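You operate a simulated robot arm through the tools that you are given. There is no shell and no other tool. Be economical: measure what you need, move in short steps, check, and stop when the job is done.

Carry out the task below with a simulated robot arm. There is one attempt and no reset: what you move stays moved.

JOB
Open the cupboard door of the microphone bench, fetch the orange clip and set it on the upper shelf of the bench cupboard, then shut the door. Close the top drawer of the microphone bench. Shut the upper drawer of the black unit. Press the chase button to switch it off. Put the battery that says "72" from the back of the microphone bench top on the blue cassette and the battery labelled "57" on the amber colour frame without a tab. Fetch the teal module that says "92" from the back of the microphone bench top and stand it on the clear pale lens glass there. Do these in any order. Set down upright: teal module.
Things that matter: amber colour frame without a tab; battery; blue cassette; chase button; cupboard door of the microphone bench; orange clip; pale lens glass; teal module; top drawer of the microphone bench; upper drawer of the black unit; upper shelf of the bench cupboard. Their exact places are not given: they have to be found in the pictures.

It is judged by the outcome, as a careful person would: the job done as asked, and still so three seconds after it is handed in. It fails if anything else is knocked over, pushed out of place, dropped, spilled or broken.

ROBOT AND FRAMES
A 7-joint arm with a fingered hand on a trunk, on a base that drives. Base frame: it is fixed to the floor where the robot stands at the start and does not move with it; the origin is under the middle of the robot, x ahead of it, y to its left, z up. Units: m, degrees, N and s.
Its first joint turns from -166.0 to 166.0 degrees. Places, roughly: amber colour frame without a tab [1.25, 0.25, 0.75]; battery [1.5, 0.25, 0.75]; blue cassette [1.5, 0, 0.75]; chase button [1.7, -1.4, 0.8]; cupboard door of the microphone bench [0.8, -0.1, 0.4]; orange clip (4x4x4 cm) [0, -1.1, 1.1]; pale lens glass [1, 0.75, 0.75]; teal module [1.5, 0.25, 0.75]; top drawer of the microphone bench [0.5, 0.6, 0.6]; upper drawer of the black unit [1.1, -1.2, 0.6]; upper shelf of the bench cupboard [1.1, 0, 0.4]. Payload 3.7 kg.
The tool frame sits at the grasp point between the pads (the TCP): z along the fingers, y along the line on which they close. The tips reach 0.025 m beyond it. The gripper opens to 0.088 m. The gripper's body begins 0.029 m behind the TCP. The gripper is a hand of 5 fingers: y runs from the thumb to the fingers, the wrist lies at [-0.013, -0.106, -0.174] in the tool frame.
Orientation is told as [roll, pitch, yaw] about the base's x, y, z axes, in that order, counted from this pose: with the fingers straight down and the wrist toward the robot, the tool's x, y and z point along [0, 1, 0], [1, 0, 0] and [0, 0, -1] of the base frame.

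CONTROLS
- The arm moves only by the tool servo_tool. Its argument "steps" is a list of rows, each a list of 2 entries, a list of its own where there are three numbers: the shift along the tool's x, y, z in units of 50 mm (1.0 is 50 mm), then the turn, a rotation vector about the tool's x, y, z in units of 6 degrees (1.0 is 6 degrees). In form: [[[dx, dy, dz], [ax, ay, az]], ...]. A call has 1 to 12 rows; each row shifts and turns the commanded pose from where the row before left it, along the tool's axes as they then stand. A call with a number of a shift or a turn outside -1 to 1 is refused whole. A row lasts 0.2 s, in which the tool goes at most 0.05 m and 8.6 degrees; a call with a longer step from one row to the next is refused whole. A pose out of reach is approached as far as the arm can. The call stops where the force on the tool passes 40 N (or 10 N more than at its start, if that is more) or the arm is blocked; 0.2 s more then pass. In this call time passes only in rows, and 0.2 s behind the last. The reply holds the time, the measured pose of the TCP, the force on the tool along the base axes, the opening and the grip force, in the units named above and with some noise, with the torque about the TCP (base axes, N m) and any sound that the robot's microphone picked up.
- Cameras (640 x 400 px; columns grow to the right, rows downward): "scene" is now at [0.1704, 0.1731, 1.2902]; the picture's right is [-0.59, -0.81, 0.00], its down [-0.47, 0.34, -0.81] and it looks along [0.66, -0.48, -0.58] (base axes); focal length 214 px, centre (320, 200). "wrist" rides on the gripper at [0.059, -0.079, -0.105] in the tool frame; the picture's right is [-0.73, 0.32, -0.61], its down [-0.62, -0.68, 0.38] and it looks along [-0.29, 0.66, 0.70] (tool axes); focal length 234 px, centre (320, 200).
- capture(camera): a new picture of that camera. It takes no simulated time.
- drive_base(legs): drives the robot by 1 to 6 legs, each [ahead, left, turn to the left] in m, m and degrees, along the robot's own axes; the way and the turn of a leg run together, so that a leg with both is an arc; at most 1.5 m and 180 degrees a leg. The arm and the cameras ride along, it lands a little off, and it stops where it bumps. It gives what a move gives.
- finger_targets(index, middle, ring, little, thumb_bend, thumb_turn): sets how far each is bent, from 0 (flat) to 1 (curled in); at 0.3 the hand is open as for a grip, at 0.7 the pads meet at the TCP. One left out holds its place. A second passes; each finger stops where it meets its share of the squeeze, and holds until it gets a number again. It is the only way to open and close the hand. It gives what a move gives, with no picture; readings hold the bend of each and the force on index, middle, ring, little, thumb and palm. thumb_turn goes from beside the hand (0) to across from the fingers (1), as for a grip.
- aim_head(pan, tilt): turns the head with the scene camera to pan (to the left, within 120 degrees either way) and tilt (down, from -29 to 69), counted from straight ahead of the robot. It gives what a move gives.
- point_at(camera, pixels): for up to 12 pixels [column, row] of the newest picture of that camera ("zoom" is the newest enlarged one), the place [x, y, z] in the base frame of the surface seen there, good to about 0.002 m. It takes no simulated time.
- inspect(camera, box): a new picture of the part [left, top, right, bottom] of that camera's present view, enlarged. It takes no simulated time.
- close_job(): hands the job in; it is judged then, once.

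Work in short steps. Measure before you move; look again where a grasp or a placing could have gone wrong, and mend it. You have 131 turns and 152 pictures in all, those below and enlarged ones among them. Open the gripper and draw the arm clear of the work before you hand the job in, unless the task says otherwise.

The tools are called after "Call:" as name(argument=value, ...) on one line, values as JSON. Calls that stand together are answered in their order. servo_tool: Moves the arm, as the interface text tells. Its arguments: {"type":"object","properties":{"steps":{"type":"array","items":{"type":"array"}}},"required":["steps"]} The other tools are called the same way: finger_targets (index, middle, ring, little, thumb_bend, thumb_turn) moves the fingers one by one; drive_base (legs) drives the base; aim_head (pan, tilt) turns the head that bears the scene camera; capture (camera) takes a picture; point_at (camera, pixels) gives the place of the surface under pixels of a picture; inspect (camera, box) takes an enlarged picture of a part of a camera's view; close_job () hands the job in.

At the start:

```text
time_s: 0.0
tcp_pos: [0.551, 0.1185, 1.3602]
orientation: [0.0, 0.0, 0.1]
ft_force: [-0.1, -0.2, -0.2]
ft_torque: [-0.01, 0.0, -0.01]
width: 0.0875
gripper_force: 0.0
shape: jaw
bend: [0.3, 0.3, 0.3, 0.3, 0.3, 0.98]
finger forces: [0.0, 0.0, 0.1, 0.1, 0.0, 0.2]
robot x, y, heading: [0.001, -0.0028, -0.1]
head pan, tilt: [-36.1, 35.5]
```

scene: 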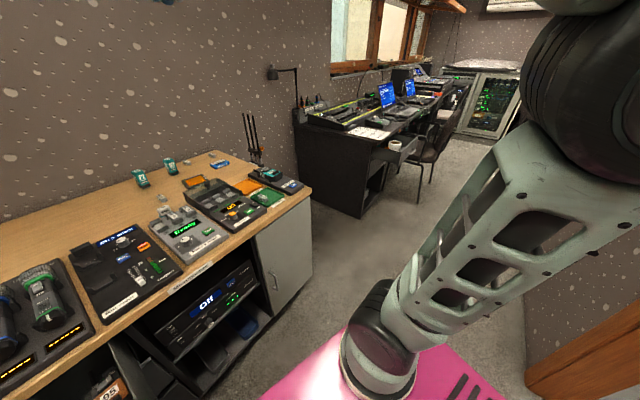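
wrist: 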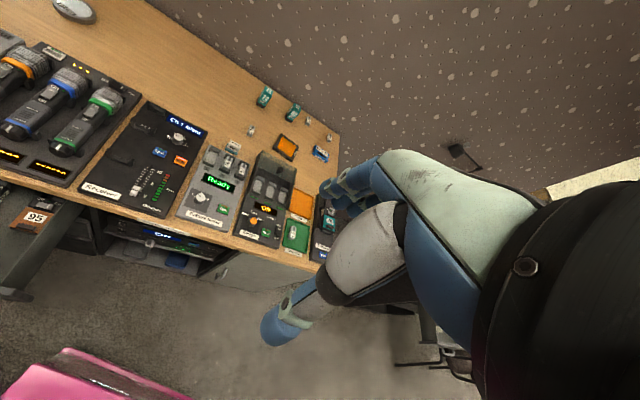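

The bench is ahead-left; I look around first, with the head at the bench centre.

Call:
aim_head(pan=10, tilt=35)

Call:
capture(camera="scene")

Call:
aim_head(pan=-85, tilt=20)

Call:
capture(camera="scene")

```text
time_s: 1.1
tcp_pos: [0.5512, 0.119, 1.3604]
orientation: [0.0, -0.1, 0.0]
ft_force: [0.4, 0.0, -0.8]
ft_torque: [-0.01, -0.03, -0.02]
width: 0.0876
gripper_force: 0.1
shape: jaw
bend: [0.3, 0.3, 0.3, 0.3, 0.3, 0.98]
finger forces: [0.1, 0.0, 0.0, 0.0, 0.0, 0.1]
robot x, y, heading: [-0.0024, 0.0, -0.1]
head pan, tilt: [10.0, 35.0]
```

```text
149 pictures are left
```

scene: 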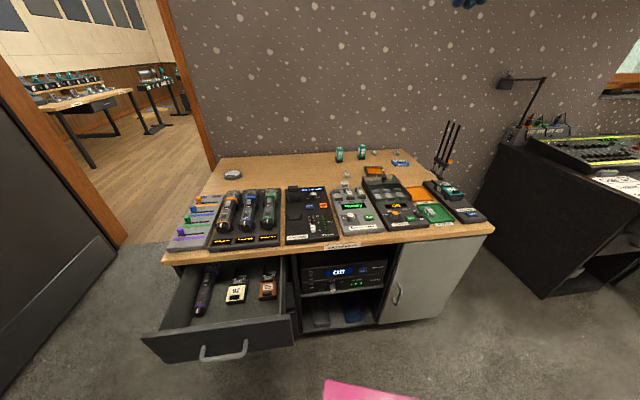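

```text
time_s: 2.9
tcp_pos: [0.551, 0.1183, 1.3587]
orientation: [0.1, 0.0, 0.1]
ft_force: [0.6, -0.6, 0.3]
ft_torque: [0.0, 0.02, 0.02]
width: 0.0874
gripper_force: 0.0
shape: jaw
bend: [0.3, 0.3, 0.3, 0.3, 0.3, 0.98]
finger forces: [0.0, 0.0, 0.0, 0.0, 0.1, 0.1]
robot x, y, heading: [-0.0012, 0.0019, -0.0]
head pan, tilt: [-85.0, 20.0]
```

```text
148 pictures are left
```

scene: 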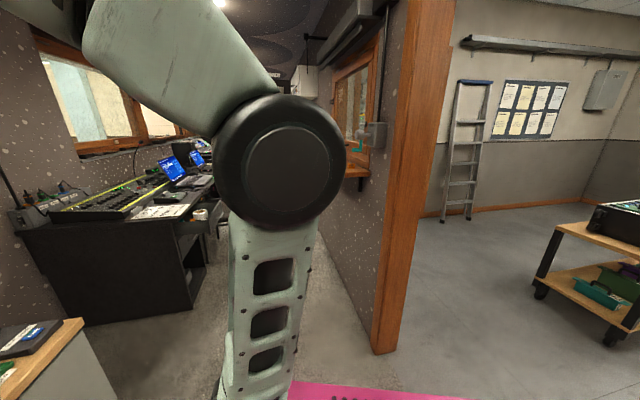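

Now zoom into the bench.

Call:
aim_head(pan=5, tilt=35)

Call:
inspect(camera="scene", box=[300, 120, 500, 245])

Call:
inspect(camera="scene", box=[160, 130, 360, 255])

Call:
aim_head(pan=-115, tilt=20)

Call:
capture(camera="scene")

```text
time_s: 4.5
tcp_pos: [0.5507, 0.1184, 1.359]
orientation: [0.0, 0.0, 0.1]
ft_force: [0.0, -0.3, 0.9]
ft_torque: [0.01, -0.04, -0.01]
width: 0.0876
gripper_force: 0.0
shape: jaw
bend: [0.3, 0.3, 0.3, 0.3, 0.3, 0.98]
finger forces: [0.1, 0.1, 0.0, 0.0, 0.0, 0.1]
robot x, y, heading: [0.0005, 0.0023, -0.1]
head pan, tilt: [5.0, 35.0]
```

```text
3.20 times, centred on (400, 182) of scene
```

zoom: 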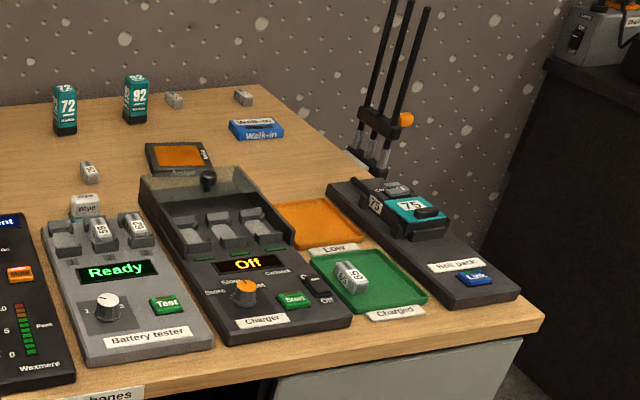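

```text
3.20 times, centred on (260, 192) of scene
```

zoom: 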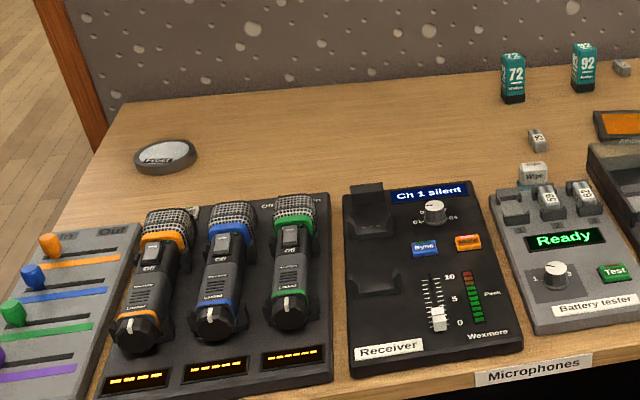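

```text
time_s: 6.5
tcp_pos: [0.5526, 0.119, 1.3593]
orientation: [0.0, 0.0, -0.1]
ft_force: [0.1, -0.4, 0.2]
ft_torque: [-0.05, -0.02, -0.01]
width: 0.0875
gripper_force: 0.0
shape: jaw
bend: [0.3, 0.3, 0.3, 0.3, 0.3, 0.98]
finger forces: [0.0, 0.0, 0.1, 0.0, 0.0, 0.0]
robot x, y, heading: [-0.0009, -0.003, -0.2]
head pan, tilt: [-115.0, 20.0]
```

```text
145 pictures are left
```

scene: 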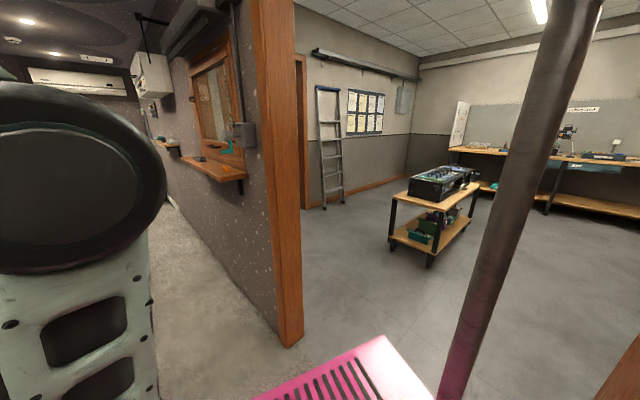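

Clip likely on the sill at (202,157). Measure that and zoom.

Call:
point_at(camera="scene", pixels=[[202, 158], [199, 159], [215, 168], [240, 175], [230, 150], [175, 148]])

Call:
inspect(camera="scene", box=[150, 110, 260, 190])

Call:
aim_head(pan=5, tilt=35)

Call:
inspect(camera="scene", box=[310, 135, 390, 185])

Call:
point_at(camera="zoom", pixels=[[110, 200], [320, 100]])

```text
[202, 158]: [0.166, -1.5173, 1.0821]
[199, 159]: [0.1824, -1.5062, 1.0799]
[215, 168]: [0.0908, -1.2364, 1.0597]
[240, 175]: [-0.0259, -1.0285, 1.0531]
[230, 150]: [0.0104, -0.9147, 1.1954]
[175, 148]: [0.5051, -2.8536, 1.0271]
```

```text
5.00 times, centred on (205, 150) of scene
```

zoom: 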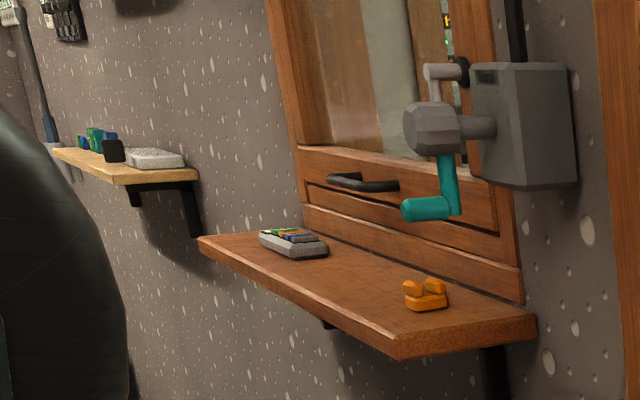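

```text
time_s: 8.5
tcp_pos: [0.5514, 0.1195, 1.3593]
orientation: [-0.1, 0.0, 0.0]
ft_force: [0.9, -0.1, 0.1]
ft_torque: [0.01, 0.0, 0.03]
width: 0.0876
gripper_force: 0.1
shape: jaw
bend: [0.3, 0.3, 0.3, 0.3, 0.3, 0.98]
finger forces: [0.0, 0.1, 0.0, 0.0, 0.0, 0.0]
robot x, y, heading: [0.002, -0.0023, -0.1]
head pan, tilt: [5.0, 35.0]
```

```text
8.00 times, centred on (350, 160) of scene
```

zoom: 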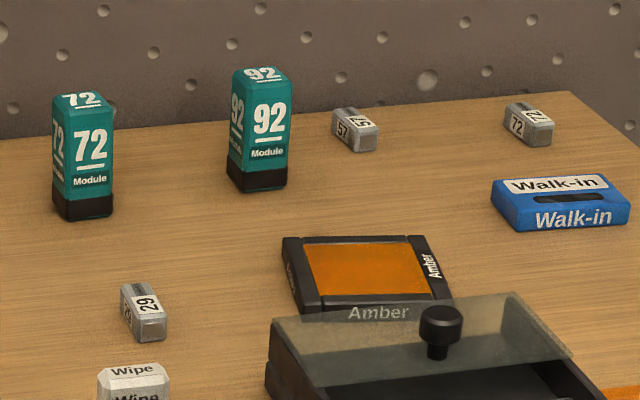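

```text
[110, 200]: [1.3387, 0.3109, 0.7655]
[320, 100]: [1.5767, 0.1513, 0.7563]
```

Numbers are readable: 57 at (352,128), 72 at (528,122), module 92 at (260,130). Measure them, the amber frame and cassette.

Call:
point_at(camera="zoom", pixels=[[347, 115], [360, 140], [522, 110], [540, 135], [262, 73], [260, 178], [80, 98], [365, 265], [300, 300], [560, 183], [510, 225], [620, 218]])

Call:
point_at(camera="zoom", pixels=[[292, 240], [425, 238], [450, 298], [300, 312], [498, 180], [603, 175], [133, 285], [560, 198], [400, 310], [440, 310], [550, 320], [130, 370]])

Call:
capture(camera="scene")

```text
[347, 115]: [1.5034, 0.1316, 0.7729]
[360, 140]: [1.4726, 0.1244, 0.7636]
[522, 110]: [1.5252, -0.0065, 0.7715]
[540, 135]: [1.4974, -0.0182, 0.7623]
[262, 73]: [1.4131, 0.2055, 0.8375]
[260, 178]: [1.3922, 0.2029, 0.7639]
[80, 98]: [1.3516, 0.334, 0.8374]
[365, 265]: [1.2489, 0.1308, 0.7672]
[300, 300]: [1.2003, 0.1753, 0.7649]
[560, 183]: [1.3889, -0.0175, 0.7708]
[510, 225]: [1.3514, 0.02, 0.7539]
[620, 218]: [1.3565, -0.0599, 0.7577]
```

```text
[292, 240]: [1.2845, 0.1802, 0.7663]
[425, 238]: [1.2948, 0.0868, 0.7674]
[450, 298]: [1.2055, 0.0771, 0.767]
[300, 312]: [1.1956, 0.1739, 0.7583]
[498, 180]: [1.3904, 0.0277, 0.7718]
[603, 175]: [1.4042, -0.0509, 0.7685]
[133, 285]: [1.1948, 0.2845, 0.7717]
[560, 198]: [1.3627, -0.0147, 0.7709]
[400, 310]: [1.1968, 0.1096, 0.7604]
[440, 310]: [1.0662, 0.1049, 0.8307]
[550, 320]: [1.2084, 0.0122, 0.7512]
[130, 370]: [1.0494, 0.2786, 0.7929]
```

```text
142 pictures are left
```

scene: 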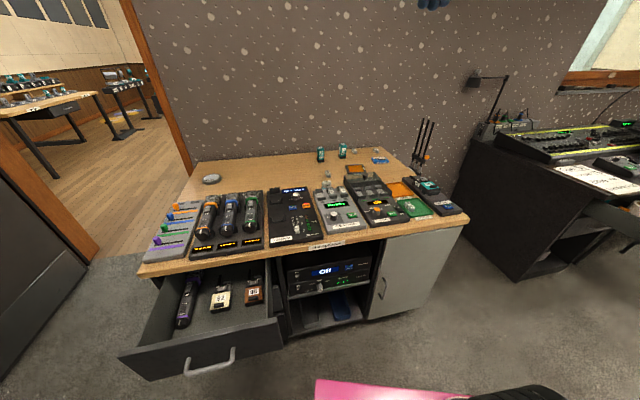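

Now measure bench structure: front edge, drawer, handle, door and lens glass.

Call:
point_at(camera="scene", pixels=[[140, 265], [465, 217], [210, 358], [122, 355], [280, 330], [210, 180], [382, 285], [372, 310], [410, 300], [375, 260], [295, 160], [350, 155]])

Call:
inspect(camera="scene", box=[270, 210, 470, 335])

Call:
point_at(camera="zoom", pixels=[[305, 320], [460, 30], [620, 10], [360, 230], [345, 270], [390, 300], [200, 260], [80, 260], [240, 310], [355, 205], [230, 210], [380, 120]])

Call:
inspect(camera="scene", box=[110, 240, 310, 390])

```text
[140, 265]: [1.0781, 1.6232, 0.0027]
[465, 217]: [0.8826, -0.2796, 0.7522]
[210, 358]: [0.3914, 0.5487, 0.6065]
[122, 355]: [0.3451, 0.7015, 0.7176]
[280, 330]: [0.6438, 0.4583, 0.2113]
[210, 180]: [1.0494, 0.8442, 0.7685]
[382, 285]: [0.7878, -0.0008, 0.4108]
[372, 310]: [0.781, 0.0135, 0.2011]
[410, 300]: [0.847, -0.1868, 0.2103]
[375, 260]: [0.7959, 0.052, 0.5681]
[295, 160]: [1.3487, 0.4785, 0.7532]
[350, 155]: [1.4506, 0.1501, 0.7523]
```

```text
3.20 times, centred on (370, 272) of scene
```

zoom: 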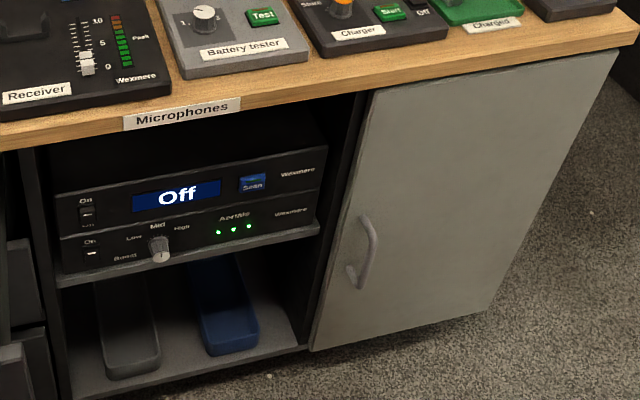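

```text
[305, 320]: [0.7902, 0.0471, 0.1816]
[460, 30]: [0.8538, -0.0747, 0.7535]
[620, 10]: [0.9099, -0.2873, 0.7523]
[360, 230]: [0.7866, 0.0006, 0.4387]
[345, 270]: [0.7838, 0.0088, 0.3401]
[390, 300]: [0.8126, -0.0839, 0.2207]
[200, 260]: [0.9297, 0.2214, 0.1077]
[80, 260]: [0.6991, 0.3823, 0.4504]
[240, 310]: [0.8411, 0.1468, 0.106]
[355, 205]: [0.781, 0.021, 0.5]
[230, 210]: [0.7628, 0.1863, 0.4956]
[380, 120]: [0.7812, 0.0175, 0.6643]
```

```text
2.67 times, centred on (210, 315) of scene
```

zoom: 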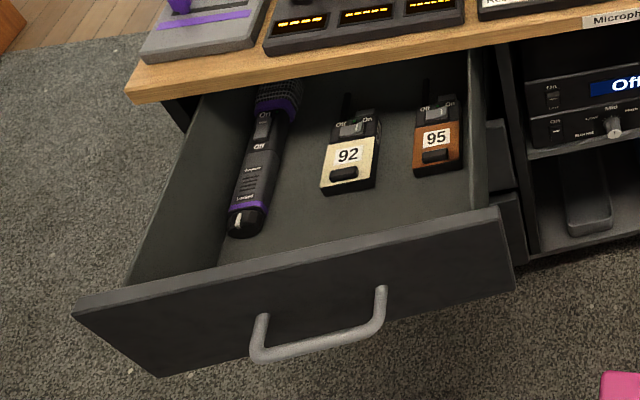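

Bench is yawed ~13.7°. I check floor space behind/left before driving back for the drawer.

Call:
aim_head(pan=115, tilt=35)

Call:
capture(camera="scene")

Call:
aim_head(pan=-118, tilt=50)

Call:
capture(camera="scene")

```text
time_s: 10.4
tcp_pos: [0.5512, 0.1195, 1.3591]
orientation: [0.0, 0.0, 0.0]
ft_force: [0.0, 0.2, -0.4]
ft_torque: [0.0, -0.02, 0.03]
width: 0.0879
gripper_force: 0.0
shape: jaw
bend: [0.3, 0.3, 0.3, 0.3, 0.3, 0.98]
finger forces: [0.1, 0.0, 0.0, 0.0, 0.1, 0.0]
robot x, y, heading: [-0.0001, 0.0014, 0.0]
head pan, tilt: [115.0, 35.0]
```

```text
139 pictures are left
```

scene: 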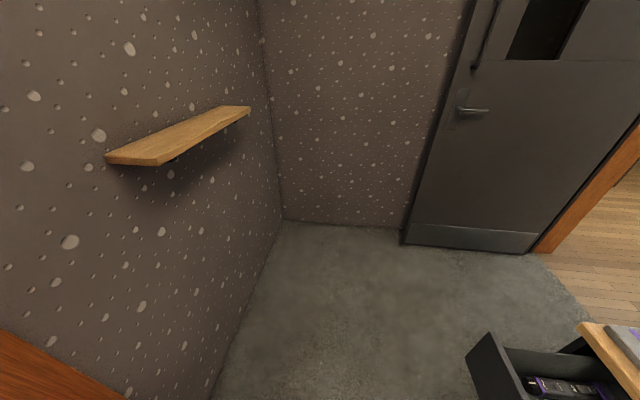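

```text
time_s: 13.7
tcp_pos: [0.5516, 0.1191, 1.3587]
orientation: [-0.1, 0.0, 0.0]
ft_force: [-0.2, 0.1, -0.6]
ft_torque: [0.01, 0.02, 0.0]
width: 0.0876
gripper_force: 0.1
shape: jaw
bend: [0.3, 0.3, 0.3, 0.3, 0.3, 0.98]
finger forces: [0.1, 0.1, 0.1, 0.0, 0.0, 0.1]
robot x, y, heading: [0.0001, 0.0006, -0.2]
head pan, tilt: [-118.0, 50.0]
```

```text
138 pictures are left
```

scene: 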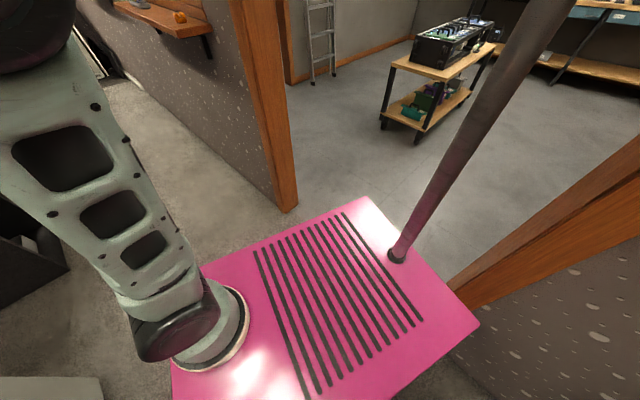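

Measure the robot body corners, wall distances and the clip.

Call:
point_at(camera="scene", pixels=[[370, 200], [475, 325], [205, 265], [175, 385], [287, 208], [470, 290], [180, 16], [205, 30], [400, 258], [380, 130], [205, 340]])

Call:
inspect(camera="scene", box=[110, 0, 230, 60])

Call:
point_at(camera="zoom", pixels=[[360, 60], [360, 85], [390, 95], [345, 90], [405, 110], [500, 180], [280, 60], [200, 20], [360, 130], [500, 140], [375, 70], [385, 105]])

```text
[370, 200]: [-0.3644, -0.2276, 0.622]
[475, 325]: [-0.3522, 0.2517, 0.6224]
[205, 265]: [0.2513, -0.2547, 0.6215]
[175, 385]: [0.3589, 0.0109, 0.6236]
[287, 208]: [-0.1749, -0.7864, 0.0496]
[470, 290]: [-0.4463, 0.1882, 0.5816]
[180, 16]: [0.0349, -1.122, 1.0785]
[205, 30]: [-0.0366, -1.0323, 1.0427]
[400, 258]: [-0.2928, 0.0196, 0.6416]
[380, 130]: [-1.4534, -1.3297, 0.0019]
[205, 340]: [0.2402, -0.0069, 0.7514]
```

```text
5.33 times, centred on (170, 30) of scene
```

zoom: 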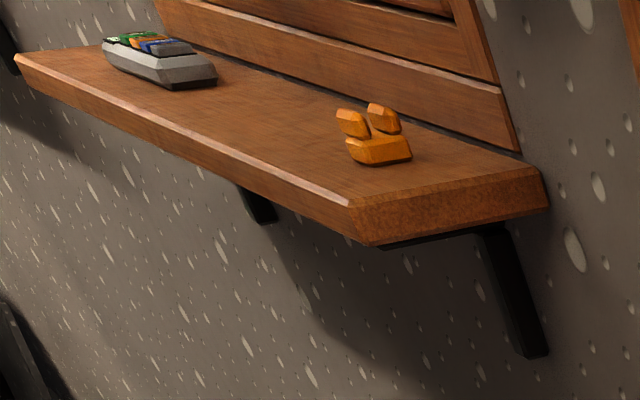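

```text
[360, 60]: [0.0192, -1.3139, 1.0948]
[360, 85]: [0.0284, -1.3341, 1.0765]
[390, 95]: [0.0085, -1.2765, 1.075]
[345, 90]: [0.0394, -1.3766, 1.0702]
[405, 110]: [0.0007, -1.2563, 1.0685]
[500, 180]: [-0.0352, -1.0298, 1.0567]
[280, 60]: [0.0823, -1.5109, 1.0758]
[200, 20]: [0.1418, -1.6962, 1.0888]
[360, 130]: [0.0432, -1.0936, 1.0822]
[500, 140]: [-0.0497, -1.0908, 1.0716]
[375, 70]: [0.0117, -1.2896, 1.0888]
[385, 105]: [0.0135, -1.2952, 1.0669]
```

The box is ±0.37 × ±0.26 m, with the arm base near 0.24 ahead; a door frame is close behind. I turn right ~32° so the drawer comes into comfortable reach, keeping the arm high.

Call:
drive_base(legs=[[0.03, 0, -32]])

Call:
aim_head(pan=75, tilt=45)

Call:
capture(camera="scene")

```text
time_s: 15.6
tcp_pos: [0.5597, -0.1989, 1.3602]
orientation: [-0.1, 0.0, -32.0]
ft_force: [-1.1, 0.4, -0.3]
ft_torque: [0.03, -0.02, 0.01]
width: 0.0879
gripper_force: 0.1
shape: jaw
bend: [0.3, 0.3, 0.3, 0.3, 0.3, 0.98]
finger forces: [0.0, 0.1, 0.1, 0.0, 0.1, 0.0]
robot x, y, heading: [0.0242, -0.006, -31.9]
head pan, tilt: [-118.0, 50.0]
```

```text
time_s: 18.5
tcp_pos: [0.5604, -0.1996, 1.3595]
orientation: [0.0, 0.0, -32.0]
ft_force: [-0.3, -0.2, 0.8]
ft_torque: [0.02, -0.02, -0.03]
width: 0.0875
gripper_force: 0.0
shape: jaw
bend: [0.3, 0.3, 0.3, 0.3, 0.3, 0.98]
finger forces: [0.0, 0.0, 0.0, 0.0, 0.1, 0.0]
robot x, y, heading: [0.0274, -0.008, -31.9]
head pan, tilt: [75.0, 45.0]
```

```text
136 pictures are left
```

scene: 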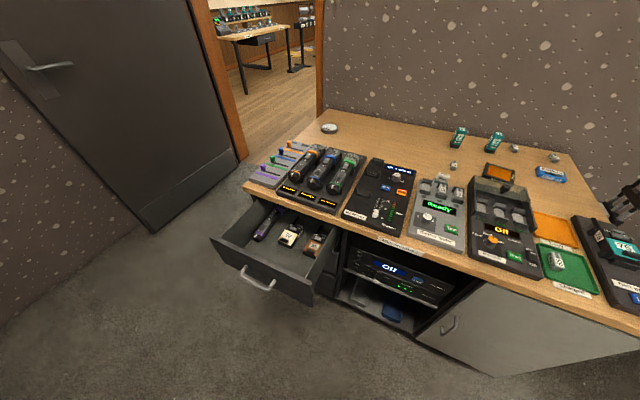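

Measure drawer front, handle and bench corners from here.

Call:
point_at(camera="scene", pixels=[[212, 240], [310, 298], [245, 275], [272, 288], [258, 286], [260, 266], [308, 303], [340, 225], [250, 193], [395, 252], [320, 128], [240, 200]])

Call:
inspect(camera="scene", box=[200, 180, 360, 320])

```text
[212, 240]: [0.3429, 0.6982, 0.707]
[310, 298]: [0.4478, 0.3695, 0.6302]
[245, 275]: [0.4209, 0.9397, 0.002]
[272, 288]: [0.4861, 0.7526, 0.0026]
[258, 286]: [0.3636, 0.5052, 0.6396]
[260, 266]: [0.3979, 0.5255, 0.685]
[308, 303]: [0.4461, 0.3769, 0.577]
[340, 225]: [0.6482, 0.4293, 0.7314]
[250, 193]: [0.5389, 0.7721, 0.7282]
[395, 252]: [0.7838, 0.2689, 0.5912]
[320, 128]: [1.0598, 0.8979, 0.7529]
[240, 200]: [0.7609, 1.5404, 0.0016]
```

```text
2.86 times, centred on (280, 250) of scene
```

zoom: 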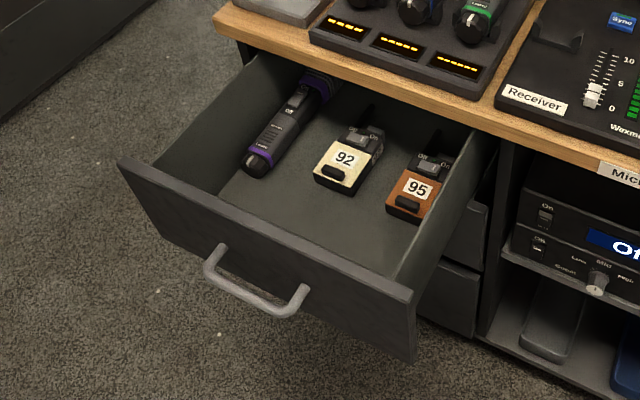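

Drawer front spans (0.343,0.698)–(0.448,0.370), bench yaw ≈18°, handle bar (0.364,0.505,0.64). First turn the hand to yaw 18° up high.

Call:
servo_tool(steps=[[[0.5, 0, 0], [0, 0, -1]], [[0.5, 0, 0], [0, 0, -1]], [[0.5, 0, 0], [0, 0, -1]], [[0.5, 0, 0], [0, 0, -1]], [[0.5, 0, 0], [0, 0, -1]], [[0.5, 0, 0], [0, 0, -1]], [[0.5, 0, 0], [0, 0, -1]], [[0.5, 0, 0], [0, 0, -1]], [[0.5, 0, 0], [0, 0, -0.33]]])

```text
time_s: 20.5
tcp_pos: [0.5895, 0.0162, 1.361]
orientation: [0.0, 0.0, 18.1]
ft_force: [-0.2, -0.2, 0.3]
ft_torque: [-0.03, -0.02, 0.01]
width: 0.0876
gripper_force: 0.0
shape: jaw
bend: [0.3, 0.3, 0.3, 0.3, 0.3, 0.98]
finger forces: [0.1, 0.0, 0.0, 0.0, 0.1, 0.0]
robot x, y, heading: [0.0289, -0.0095, -32.1]
head pan, tilt: [75.0, 45.0]
```

Move toward the front of the drawer handle, descending.

Call:
servo_tool(steps=[[[0.767, -0.261, 0.514], [0, 0, 0]], [[0.767, -0.261, 0.514], [0, 0, 0]], [[0.767, -0.261, 0.514], [0, 0, 0]], [[0.767, -0.261, 0.514], [0, 0, 0]], [[0.767, -0.261, 0.514], [0, 0, 0]], [[0.767, -0.261, 0.514], [0, 0, 0]], [[0.767, -0.261, 0.514], [0, 0, 0]], [[0.767, -0.261, 0.514], [0, 0, 0]], [[0.767, -0.261, 0.514], [0, 0, 0]], [[0.767, -0.261, 0.514], [0, 0, 0]], [[0.767, -0.261, 0.514], [0, 0, 0]], [[0.767, -0.261, 0.514], [0, 0, 0]]])

```text
time_s: 22.4
tcp_pos: [0.4874, 0.21, 1.2069]
orientation: [5.8, -2.5, 6.4]
ft_force: [-0.6, 0.2, 0.3]
ft_torque: [0.02, -0.03, -0.01]
width: 0.0875
gripper_force: 0.0
shape: jaw
bend: [0.3, 0.3, 0.3, 0.3, 0.3, 0.98]
finger forces: [0.1, 0.0, 0.1, 0.0, 0.0, 0.0]
robot x, y, heading: [0.028, -0.0072, -32.0]
head pan, tilt: [75.0, 45.0]
stopped in row 9: the arm was blocked; the commanded pose is now the measured one
```

The arm folded too close to its axis. I shift the base right/ahead a little for more room, then straighten the hand.

Call:
drive_base(legs=[[0.08, -0.16, 0]])

Call:
servo_tool(steps=[[[0.3, 0.5, 0], [0.2, -0.29, -0.65]], [[0.3, 0.5, 0], [0.2, -0.29, -0.65]], [[0.3, 0.5, 0], [0.2, -0.28, -0.65]]])

```text
time_s: 23.9
tcp_pos: [0.4692, 0.0281, 1.2059]
orientation: [5.7, -2.7, 6.1]
ft_force: [0.2, 0.1, 0.3]
ft_torque: [-0.02, 0.0, -0.01]
width: 0.0875
gripper_force: 0.1
shape: jaw
bend: [0.3, 0.3, 0.3, 0.3, 0.3, 0.98]
finger forces: [0.1, 0.0, 0.0, 0.1, 0.1, 0.0]
robot x, y, heading: [0.0132, -0.1862, -31.8]
head pan, tilt: [75.0, 45.0]
```

```text
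time_s: 24.7
tcp_pos: [0.5391, 0.0823, 1.2123]
orientation: [0.3, 0.3, 18.0]
ft_force: [-0.6, 1.0, 0.3]
ft_torque: [0.04, -0.03, 0.0]
width: 0.088
gripper_force: 0.1
shape: jaw
bend: [0.3, 0.3, 0.3, 0.3, 0.3, 0.98]
finger forces: [0.1, 0.1, 0.0, 0.0, 0.0, 0.0]
robot x, y, heading: [0.0101, -0.1876, -32.2]
head pan, tilt: [75.0, 45.0]
```

Straight again. Go wide around to the left, then back in front of the drawer.

Call:
servo_tool(steps=[[[0.945, 0.07, 0], [0, 0, 0]], [[0.945, 0.07, 0], [0, 0, 0]], [[0.945, 0.07, 0], [0, 0, 0]], [[0.945, 0.07, 0], [0, 0, 0]], [[0.945, 0.07, 0], [0, 0, 0]], [[0.945, 0.07, 0], [0, 0, 0]], [[0.945, 0.07, 0], [0, 0, 0]], [[0.945, 0.07, 0], [0, 0, 0]]])

Call:
servo_tool(steps=[[[0.27, -0.613, 0.5], [0, 0, 0]], [[0.27, -0.613, 0.5], [0, 0, 0]], [[0.27, -0.613, 0.5], [0, 0, 0]], [[0.27, -0.613, 0.5], [0, 0, 0]], [[0.27, -0.613, 0.5], [0, 0, 0]], [[0.27, -0.613, 0.5], [0, 0, 0]]])

```text
time_s: 25.5
tcp_pos: [0.5275, 0.1243, 1.3093]
orientation: [12.0, -1.2, 18.0]
ft_force: [0.3, 1.1, 0.2]
ft_torque: [-0.07, 0.0, -0.02]
width: 0.0879
gripper_force: 0.0
shape: jaw
bend: [0.3, 0.3, 0.3, 0.3, 0.3, 0.98]
finger forces: [0.0, 0.1, 0.0, 0.0, 0.1, 0.0]
robot x, y, heading: [0.012, -0.1878, -31.9]
head pan, tilt: [75.0, 45.0]
stopped in row 3: the arm was blocked; the commanded pose is now the measured one
```

```text
time_s: 26.7
tcp_pos: [0.4154, 0.113, 1.2592]
orientation: [16.4, -5.3, 10.5]
ft_force: [-1.3, -0.3, -0.4]
ft_torque: [-0.01, 0.0, -0.01]
width: 0.0877
gripper_force: 0.1
shape: jaw
bend: [0.3, 0.3, 0.3, 0.3, 0.3, 0.98]
finger forces: [0.0, 0.1, 0.1, 0.1, 0.0, 0.0]
robot x, y, heading: [0.0134, -0.1857, -32.1]
head pan, tilt: [75.0, 45.0]
stopped in row 6: the arm was blocked; the commanded pose is now the measured one
```

The hand yaw was too far from the radial direction. I'll straighten it and turn it radially (toward yaw ~70°), then push the drawer with the side of the hand.

Call:
servo_tool(steps=[[[0, 0.3, 0], [0.29, -0.91, 0]], [[0, 0.3, 0], [0.29, -0.91, 0]], [[0, 0.3, 0], [0.29, -0.91, 0]], [[0, 0.2, 0], [0, 0, -1]], [[0, 0.2, 0], [0, 0, -1]], [[0, 0.2, 0], [0, 0, -1]], [[0, 0.2, 0], [0, 0, -1]], [[0, 0.2, 0], [0, 0, -1]], [[0, 0.2, 0], [0, 0, -1]], [[0, 0.2, 0], [0, 0, -1]], [[0, 0.2, 0], [0, 0, -1]], [[0, 0.2, 0], [0, 0, -1]]])

```text
time_s: 28.4
tcp_pos: [0.409, 0.1804, 1.2815]
orientation: [0.3, -2.4, 47.8]
ft_force: [-0.6, 0.6, -0.2]
ft_torque: [0.01, 0.01, -0.01]
width: 0.0878
gripper_force: 0.1
shape: jaw
bend: [0.3, 0.3, 0.3, 0.3, 0.3, 0.98]
finger forces: [0.0, 0.0, 0.1, 0.0, 0.0, 0.0]
robot x, y, heading: [0.0124, -0.1873, -31.8]
head pan, tilt: [75.0, 45.0]
stopped in row 8: the arm was blocked; the commanded pose is now the measured one
```

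Look at the arm posture to see what limits it.

Call:
capture(camera="scene")

Call:
servo_tool(steps=[[[0, 0.4, 0.2], [0, 0, -0.5]], [[0, 0.4, 0.2], [0, 0, -0.5]]])

```text
134 pictures are left
```

scene: 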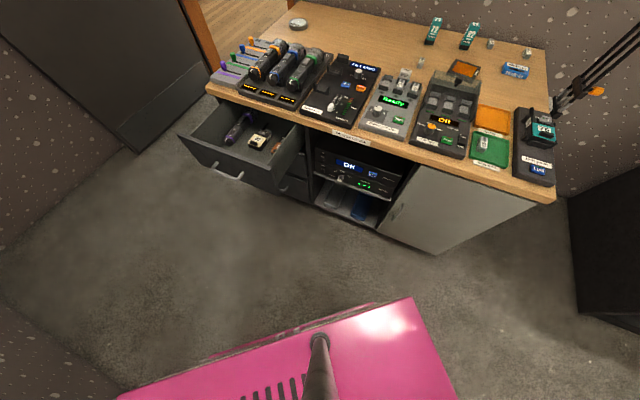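

```text
time_s: 29.2
tcp_pos: [0.408, 0.2039, 1.3094]
orientation: [1.5, -6.9, 57.6]
ft_force: [-0.8, 0.4, -0.7]
ft_torque: [0.01, 0.03, 0.0]
width: 0.0876
gripper_force: 0.0
shape: jaw
bend: [0.3, 0.3, 0.3, 0.3, 0.3, 0.98]
finger forces: [0.0, 0.0, 0.1, 0.0, 0.0, 0.1]
robot x, y, heading: [0.0144, -0.188, -31.9]
head pan, tilt: [75.0, 45.0]
stopped in row 2: the arm was blocked; the commanded pose is now the measured one
```

The arm seems to foul the camera mast when swung left over the robot. I'll swing it back to the front, then turn the whole base so that the drawer lies ahead.

Call:
servo_tool(steps=[[[-0.9, 0, 0], [0, 0, 1]], [[-0.9, 0, 0], [0, 0, 1]], [[-0.9, 0, 0], [0, 0, 1]], [[-0.9, 0, 0], [0, 0, 1]], [[-0.9, 0, 0], [0, 0, 1]], [[-0.9, 0, 0], [0, 0, 1]], [[-0.9, 0, 0], [0, 0, 1]], [[-0.9, 0, 0], [0, 0, 1]], [[-0.9, 0, 0], [0, 0, 1]], [[-0.9, 0, 0], [0, 0, 1]], [[-0.9, 0, 0], [0, 0, 1]], [[-0.9, 0, 0], [0, 0, 1]]])

```text
time_s: 31.8
tcp_pos: [0.6175, -0.2503, 1.2643]
orientation: [6.3, -0.8, -14.6]
ft_force: [-0.7, -0.1, -0.5]
ft_torque: [0.01, -0.03, 0.0]
width: 0.0878
gripper_force: 0.0
shape: jaw
bend: [0.3, 0.3, 0.3, 0.3, 0.3, 0.98]
finger forces: [0.0, 0.1, 0.0, 0.0, 0.0, 0.0]
robot x, y, heading: [0.011, -0.1895, -31.9]
head pan, tilt: [75.0, 45.0]
```

Drive to the open floor south of the drawer, then turn to face +y.

Call:
drive_base(legs=[[0.325, -0.068, 0], [0, 0, 120]])

Call:
aim_head(pan=-10, tilt=40)

Call:
capture(camera="scene")

```text
time_s: 39.0
tcp_pos: [0.0041, 0.1421, 1.2648]
orientation: [6.3, -0.8, 105.0]
ft_force: [0.3, 0.0, 0.1]
ft_torque: [-0.02, 0.0, -0.02]
width: 0.0879
gripper_force: 0.0
shape: jaw
bend: [0.3, 0.3, 0.3, 0.3, 0.3, 0.98]
finger forces: [0.0, 0.0, 0.1, 0.0, 0.0, 0.0]
robot x, y, heading: [0.2531, -0.4171, 87.3]
head pan, tilt: [75.0, 45.0]
```

```text
time_s: 40.6
tcp_pos: [0.0038, 0.1432, 1.2655]
orientation: [6.3, -0.8, 105.0]
ft_force: [-0.1, 0.0, 0.1]
ft_torque: [0.03, 0.0, 0.0]
width: 0.0881
gripper_force: 0.2
shape: jaw
bend: [0.3, 0.3, 0.3, 0.3, 0.3, 0.98]
finger forces: [0.0, 0.0, 0.1, 0.0, 0.1, 0.1]
robot x, y, heading: [0.2472, -0.418, 87.7]
head pan, tilt: [-10.0, 40.0]
```

```text
133 pictures are left
```

scene: 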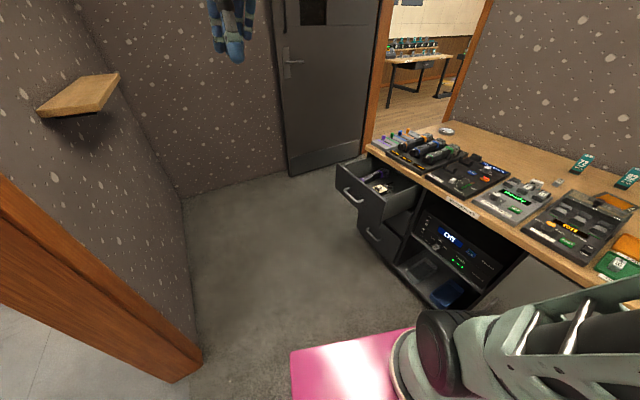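

Arm is now at front-left. Straighten the hand to yaw 108° and move to a point in front of the drawer at height 1.0.

Call:
servo_tool(steps=[[[0, 0.3, 0], [0, -0.53, -0.25]], [[0, 0.3, 0], [0, -0.52, -0.25]], [[-0.648, 0.4, 0.53], [0, 0, 0]], [[-0.648, 0.4, 0.53], [0, 0, 0]], [[-0.648, 0.4, 0.53], [0, 0, 0]], [[-0.648, 0.4, 0.53], [0, 0, 0]], [[-0.648, 0.4, 0.53], [0, 0, 0]], [[-0.648, 0.4, 0.53], [0, 0, 0]], [[-0.648, 0.4, 0.53], [0, 0, 0]], [[-0.648, 0.4, 0.53], [0, 0, 0]], [[-0.648, 0.4, 0.53], [0, 0, 0]], [[-0.648, 0.4, 0.53], [0, 0, 0]]])

```text
time_s: 43.2
tcp_pos: [0.2452, 0.4658, 1.0067]
orientation: [-0.1, -1.1, 108.1]
ft_force: [-0.6, 0.2, 0.3]
ft_torque: [-0.01, -0.02, 0.0]
width: 0.0878
gripper_force: 0.1
shape: jaw
bend: [0.3, 0.3, 0.3, 0.3, 0.3, 0.98]
finger forces: [0.0, 0.0, 0.0, 0.0, 0.1, 0.0]
robot x, y, heading: [0.2465, -0.4161, 87.5]
head pan, tilt: [-10.0, 40.0]
```

Lower to z≈0.60 beside the handle and check visually.

Call:
servo_tool(steps=[[[0.1, 0, 0.95], [0, 0, 0]], [[0, 0, 1], [0, 0, 0]], [[0, 0, 1], [0, 0, 0]], [[0, 0, 1], [0, 0, 0]], [[0, 0, 1], [0, 0, 0]], [[0, 0, 1], [0, 0, 0]], [[0, 0, 1], [0, 0, 0]], [[0, 0, 1], [0, 0, 0]]])

Call:
inspect(camera="scene", box=[240, 100, 480, 250])

```text
time_s: 45.0
tcp_pos: [0.2348, 0.4702, 0.6091]
orientation: [0.0, -1.1, 108.0]
ft_force: [0.3, 0.3, -0.8]
ft_torque: [-0.02, 0.0, 0.02]
width: 0.0879
gripper_force: 0.1
shape: jaw
bend: [0.3, 0.3, 0.3, 0.3, 0.3, 0.98]
finger forces: [0.0, 0.0, 0.0, 0.0, 0.1, 0.0]
robot x, y, heading: [0.2484, -0.4186, 87.7]
head pan, tilt: [-10.0, 40.0]
```

```text
2.67 times, centred on (360, 175) of scene
```

zoom: 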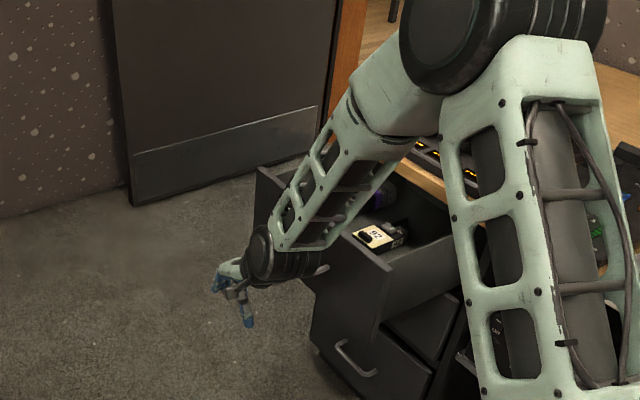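

The hand is in front of the handle. Push inward along the drawer axis (tool −x).

Call:
servo_tool(steps=[[[-0.6, 0, 0], [0, 0, 0]], [[-0.6, 0, 0], [0, 0, 0]], [[-0.6, 0, 0], [0, 0, 0]], [[-0.6, 0, 0], [0, 0, 0]], [[-0.6, 0, 0], [0, 0, 0]], [[-0.6, 0, 0], [0, 0, 0]], [[-0.6, 0, 0], [0, 0, 0]], [[-0.6, 0, 0], [0, 0, 0]]])

Call:
capture(camera="scene")

```text
time_s: 46.8
tcp_pos: [0.4647, 0.5462, 0.6069]
orientation: [0.0, -1.0, 108.0]
ft_force: [-0.2, 0.3, -0.2]
ft_torque: [-0.02, 0.02, 0.0]
width: 0.0878
gripper_force: 0.0
shape: jaw
bend: [0.3, 0.3, 0.3, 0.3, 0.3, 0.98]
finger forces: [0.0, 0.0, 0.0, 0.1, 0.1, 0.0]
robot x, y, heading: [0.2481, -0.4198, 87.7]
head pan, tilt: [-10.0, 40.0]
```

```text
131 pictures are left
```

scene: 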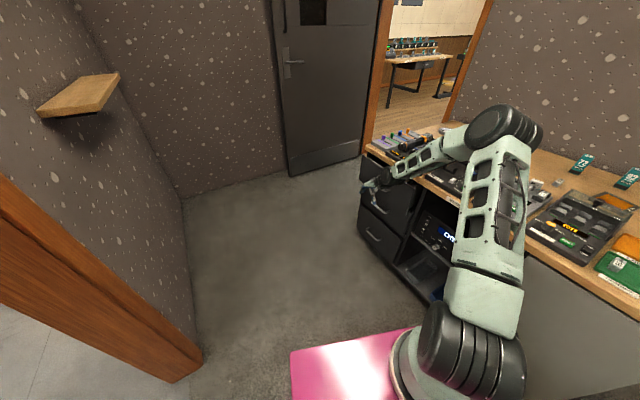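

Drawer appears nearly in; push a bit further to the stop.

Call:
servo_tool(steps=[[[-0.4, 0, 0], [0, 0, 0]], [[-0.4, 0, 0], [0, 0, 0]], [[-0.4, 0, 0], [0, 0, 0]], [[-0.4, 0, 0], [0, 0, 0]], [[-0.4, 0, 0], [0, 0, 0]]])

Call:
inspect(camera="scene", box=[330, 110, 490, 250])

```text
time_s: 47.8
tcp_pos: [0.5265, 0.5705, 0.6084]
orientation: [0.4, -0.8, 109.0]
ft_force: [-14.8, -15.1, 6.7]
ft_torque: [0.63, -0.55, 0.2]
width: 0.0878
gripper_force: 0.0
shape: jaw
bend: [0.3, 0.3, 0.31, 0.3, 0.3, 0.98]
finger forces: [0.0, 0.1, 0.0, 19.2, 0.1, 0.1]
robot x, y, heading: [0.2504, -0.4142, 87.5]
head pan, tilt: [-10.0, 40.0]
stopped in row 5: the force on the tool passed its limit at 53 N (the readings are from after the stop); the commanded pose is now the measured one
```

```text
2.86 times, centred on (410, 180) of scene
```

zoom: 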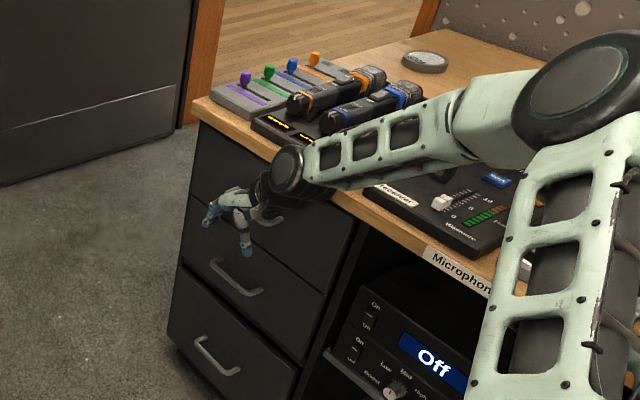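

The top drawer is closed flush. Back the hand off and raise it.

Call:
servo_tool(steps=[[[0.8, 0, 0], [0, 0, 0]], [[0.8, 0, 0], [0, 0, 0]], [[0.8, 0, 0], [0, 0, 0]], [[0.8, 0, 0], [0, 0, 0]], [[0, 0, -1], [0, 0, 0]], [[0, 0, -1], [0, 0, 0]], [[0, 0, -1], [0, 0, 0]], [[0, 0, -1], [0, 0, 0]], [[0, 0, -1], [0, 0, 0]], [[0, 0, -1], [0, 0, 0]], [[0, 0, -1], [0, 0, 0]], [[0, 0, -1], [0, 0, 0]]])

Call:
capture(camera="scene")

Call:
point_at(camera="scene", pixels=[[395, 395], [395, 350], [430, 330], [340, 380]])

```text
time_s: 50.4
tcp_pos: [0.3846, 0.5138, 1.0078]
orientation: [0.4, -0.9, 108.8]
ft_force: [0.0, 0.6, -0.4]
ft_torque: [0.0, 0.0, 0.05]
width: 0.088
gripper_force: 0.0
shape: jaw
bend: [0.3, 0.3, 0.3, 0.3, 0.3, 0.98]
finger forces: [0.0, 0.1, 0.0, 0.1, 0.0, 0.0]
robot x, y, heading: [0.2468, -0.4164, 87.6]
head pan, tilt: [-10.0, 40.0]
```

```text
129 pictures are left
```

scene: 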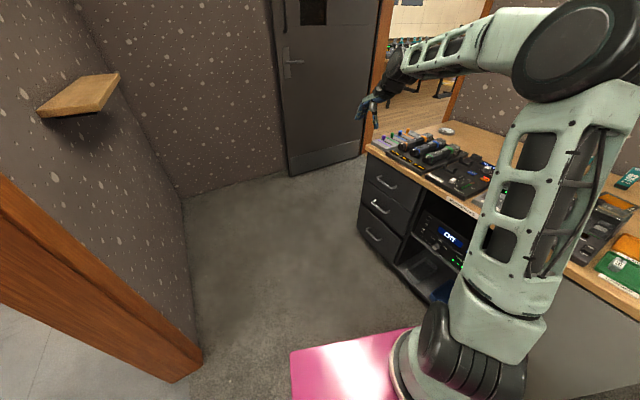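

```text
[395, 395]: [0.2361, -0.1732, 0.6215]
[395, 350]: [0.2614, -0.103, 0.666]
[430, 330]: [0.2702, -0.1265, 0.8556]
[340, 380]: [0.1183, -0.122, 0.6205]
```

Raise and retract the hand before turning to the bench.

Call:
servo_tool(steps=[[[0, -0.6, -0.7], [0, 0, 0]], [[0, -0.6, -0.7], [0, 0, 0]], [[0, -0.6, -0.7], [0, 0, 0.5]], [[0, -0.6, -0.7], [0, 0, 0.5]], [[0, -0.6, -0.7], [0, 0, 0.5]], [[0, -0.6, -0.7], [0, 0, 0.5]], [[0, -0.6, -0.7], [0, 0, 0.5]], [[0, -0.6, -0.7], [0, 0, 0.5]], [[0, -0.6, -0.7], [0, 0, 0.5]]])

Call:
drive_base(legs=[[0, 0, -69.5], [0.18, 0.17, 0]])

Call:
aim_head(pan=0, tilt=45)

Call:
capture(camera="scene")

```text
time_s: 52.4
tcp_pos: [0.4423, 0.2475, 1.3194]
orientation: [0.6, -0.7, 87.8]
ft_force: [-0.2, 0.0, 0.5]
ft_torque: [-0.05, 0.03, 0.01]
width: 0.0879
gripper_force: 0.0
shape: jaw
bend: [0.3, 0.3, 0.3, 0.3, 0.3, 0.98]
finger forces: [0.0, 0.0, 0.0, 0.1, 0.0, 0.0]
robot x, y, heading: [0.2499, -0.416, 87.5]
head pan, tilt: [-10.0, 40.0]
```

```text
time_s: 57.2
tcp_pos: [1.0477, -0.1247, 1.3193]
orientation: [0.5, -0.7, 20.0]
ft_force: [-0.2, 0.1, -0.2]
ft_torque: [0.01, 0.02, 0.0]
width: 0.0878
gripper_force: 0.1
shape: jaw
bend: [0.3, 0.3, 0.3, 0.3, 0.3, 0.98]
finger forces: [0.0, 0.1, 0.0, 0.0, 0.0, 0.0]
robot x, y, heading: [0.3585, -0.1995, 19.6]
head pan, tilt: [-10.0, 40.0]
```

```text
time_s: 57.9
tcp_pos: [1.0468, -0.1243, 1.3188]
orientation: [0.6, -0.7, 20.0]
ft_force: [-0.2, 0.0, 0.2]
ft_torque: [0.0, -0.01, -0.03]
width: 0.088
gripper_force: 0.0
shape: jaw
bend: [0.3, 0.3, 0.3, 0.3, 0.3, 0.98]
finger forces: [0.0, 0.0, 0.0, 0.1, 0.1, 0.1]
robot x, y, heading: [0.3598, -0.1922, 19.7]
head pan, tilt: [0.0, 45.0]
```

```text
128 pictures are left
```

scene: 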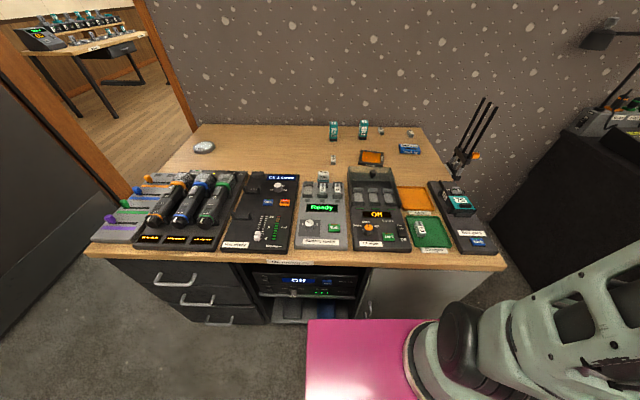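

Good view with the bench square ahead. Zoom on the back objects and measure.

Call:
inspect(camera="scene", box=[320, 112, 432, 182])

Call:
inspect(camera="scene", box=[372, 118, 428, 158])

```text
5.71 times, centred on (376, 147) of scene
```

zoom: 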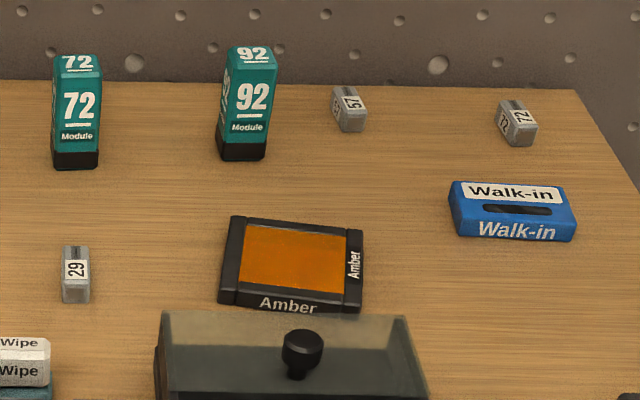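

```text
10.00 times, centred on (400, 138) of scene
```

zoom: 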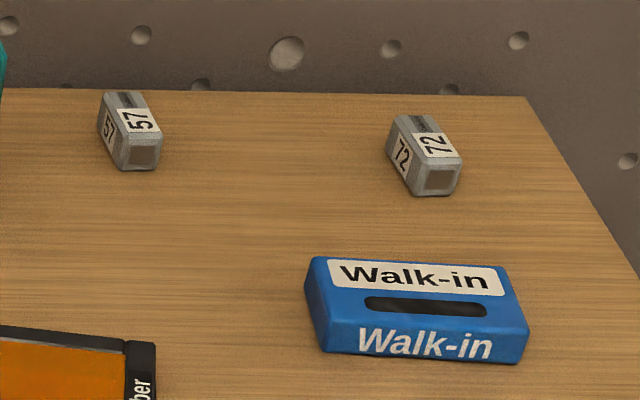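

Measure battery tops and the cassette top.

Call:
point_at(camera="zoom", pixels=[[112, 97], [136, 97], [154, 132], [125, 136], [142, 156], [399, 120], [429, 118], [455, 155], [415, 163], [440, 182], [425, 305], [425, 272]])

Call:
point_at(camera="zoom", pixels=[[316, 260], [505, 270], [522, 325], [330, 318], [200, 130], [300, 150], [360, 315], [100, 360]])

Call:
capture(camera="wrist")

```text
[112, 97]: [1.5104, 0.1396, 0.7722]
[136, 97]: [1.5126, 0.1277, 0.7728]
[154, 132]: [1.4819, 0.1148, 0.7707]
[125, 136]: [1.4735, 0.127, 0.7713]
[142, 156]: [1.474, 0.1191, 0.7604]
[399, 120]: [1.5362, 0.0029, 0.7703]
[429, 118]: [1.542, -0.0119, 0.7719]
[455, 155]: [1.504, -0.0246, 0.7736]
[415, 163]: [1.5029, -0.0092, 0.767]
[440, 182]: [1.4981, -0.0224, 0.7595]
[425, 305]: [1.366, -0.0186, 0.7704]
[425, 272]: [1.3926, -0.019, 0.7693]
```

```text
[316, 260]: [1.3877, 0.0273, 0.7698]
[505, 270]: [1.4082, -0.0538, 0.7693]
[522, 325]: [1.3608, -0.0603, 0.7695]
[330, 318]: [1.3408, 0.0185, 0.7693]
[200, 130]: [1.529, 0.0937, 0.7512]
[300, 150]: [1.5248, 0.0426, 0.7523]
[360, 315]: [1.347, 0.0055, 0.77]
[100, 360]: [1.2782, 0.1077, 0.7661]
```

```text
125 pictures are left
```

wrist: 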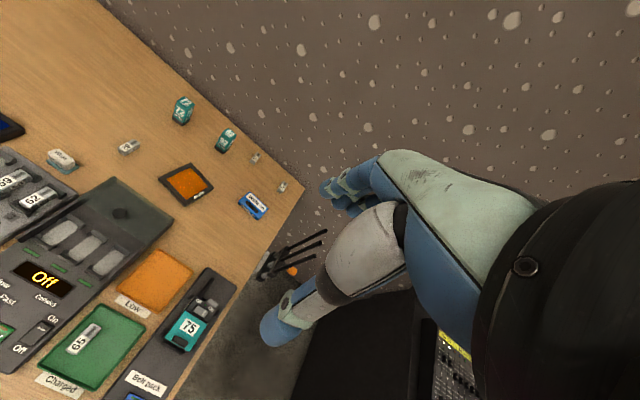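

Batteries' long axes lie at yaw ≈20°, so a radial grip lengthwise works. Check the wall's distance behind and the rods.

Call:
point_at(camera="scene", pixels=[[385, 118], [410, 118], [364, 115], [334, 112], [495, 105], [480, 100], [460, 160], [475, 155], [336, 124], [364, 123]])

Call:
finger_targets(index=0.4, middle=0.4, ring=0.4, little=0.4, thumb_bend=0.4, thumb_turn=1)

```text
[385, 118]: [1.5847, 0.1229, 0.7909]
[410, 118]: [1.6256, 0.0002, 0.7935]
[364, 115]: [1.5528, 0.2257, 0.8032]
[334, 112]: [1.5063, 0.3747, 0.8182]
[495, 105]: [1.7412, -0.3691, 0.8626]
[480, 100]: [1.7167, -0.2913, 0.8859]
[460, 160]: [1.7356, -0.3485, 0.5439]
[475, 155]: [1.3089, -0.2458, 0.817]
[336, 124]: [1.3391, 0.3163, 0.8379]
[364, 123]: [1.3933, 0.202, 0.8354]
```

```text
time_s: 58.9
tcp_pos: [1.0483, -0.1238, 1.3203]
orientation: [0.5, -0.7, 20.0]
ft_force: [-0.1, -0.1, 0.0]
ft_torque: [-0.01, 0.02, 0.02]
width: 0.064
gripper_force: 0.0
shape: fingers
bend: [0.4, 0.4, 0.4, 0.4, 0.4, 0.99]
finger forces: [0.0, 0.0, 0.0, 0.1, 0.1, 0.0]
robot x, y, heading: [0.3567, -0.1963, 19.8]
head pan, tilt: [0.0, 45.0]
```

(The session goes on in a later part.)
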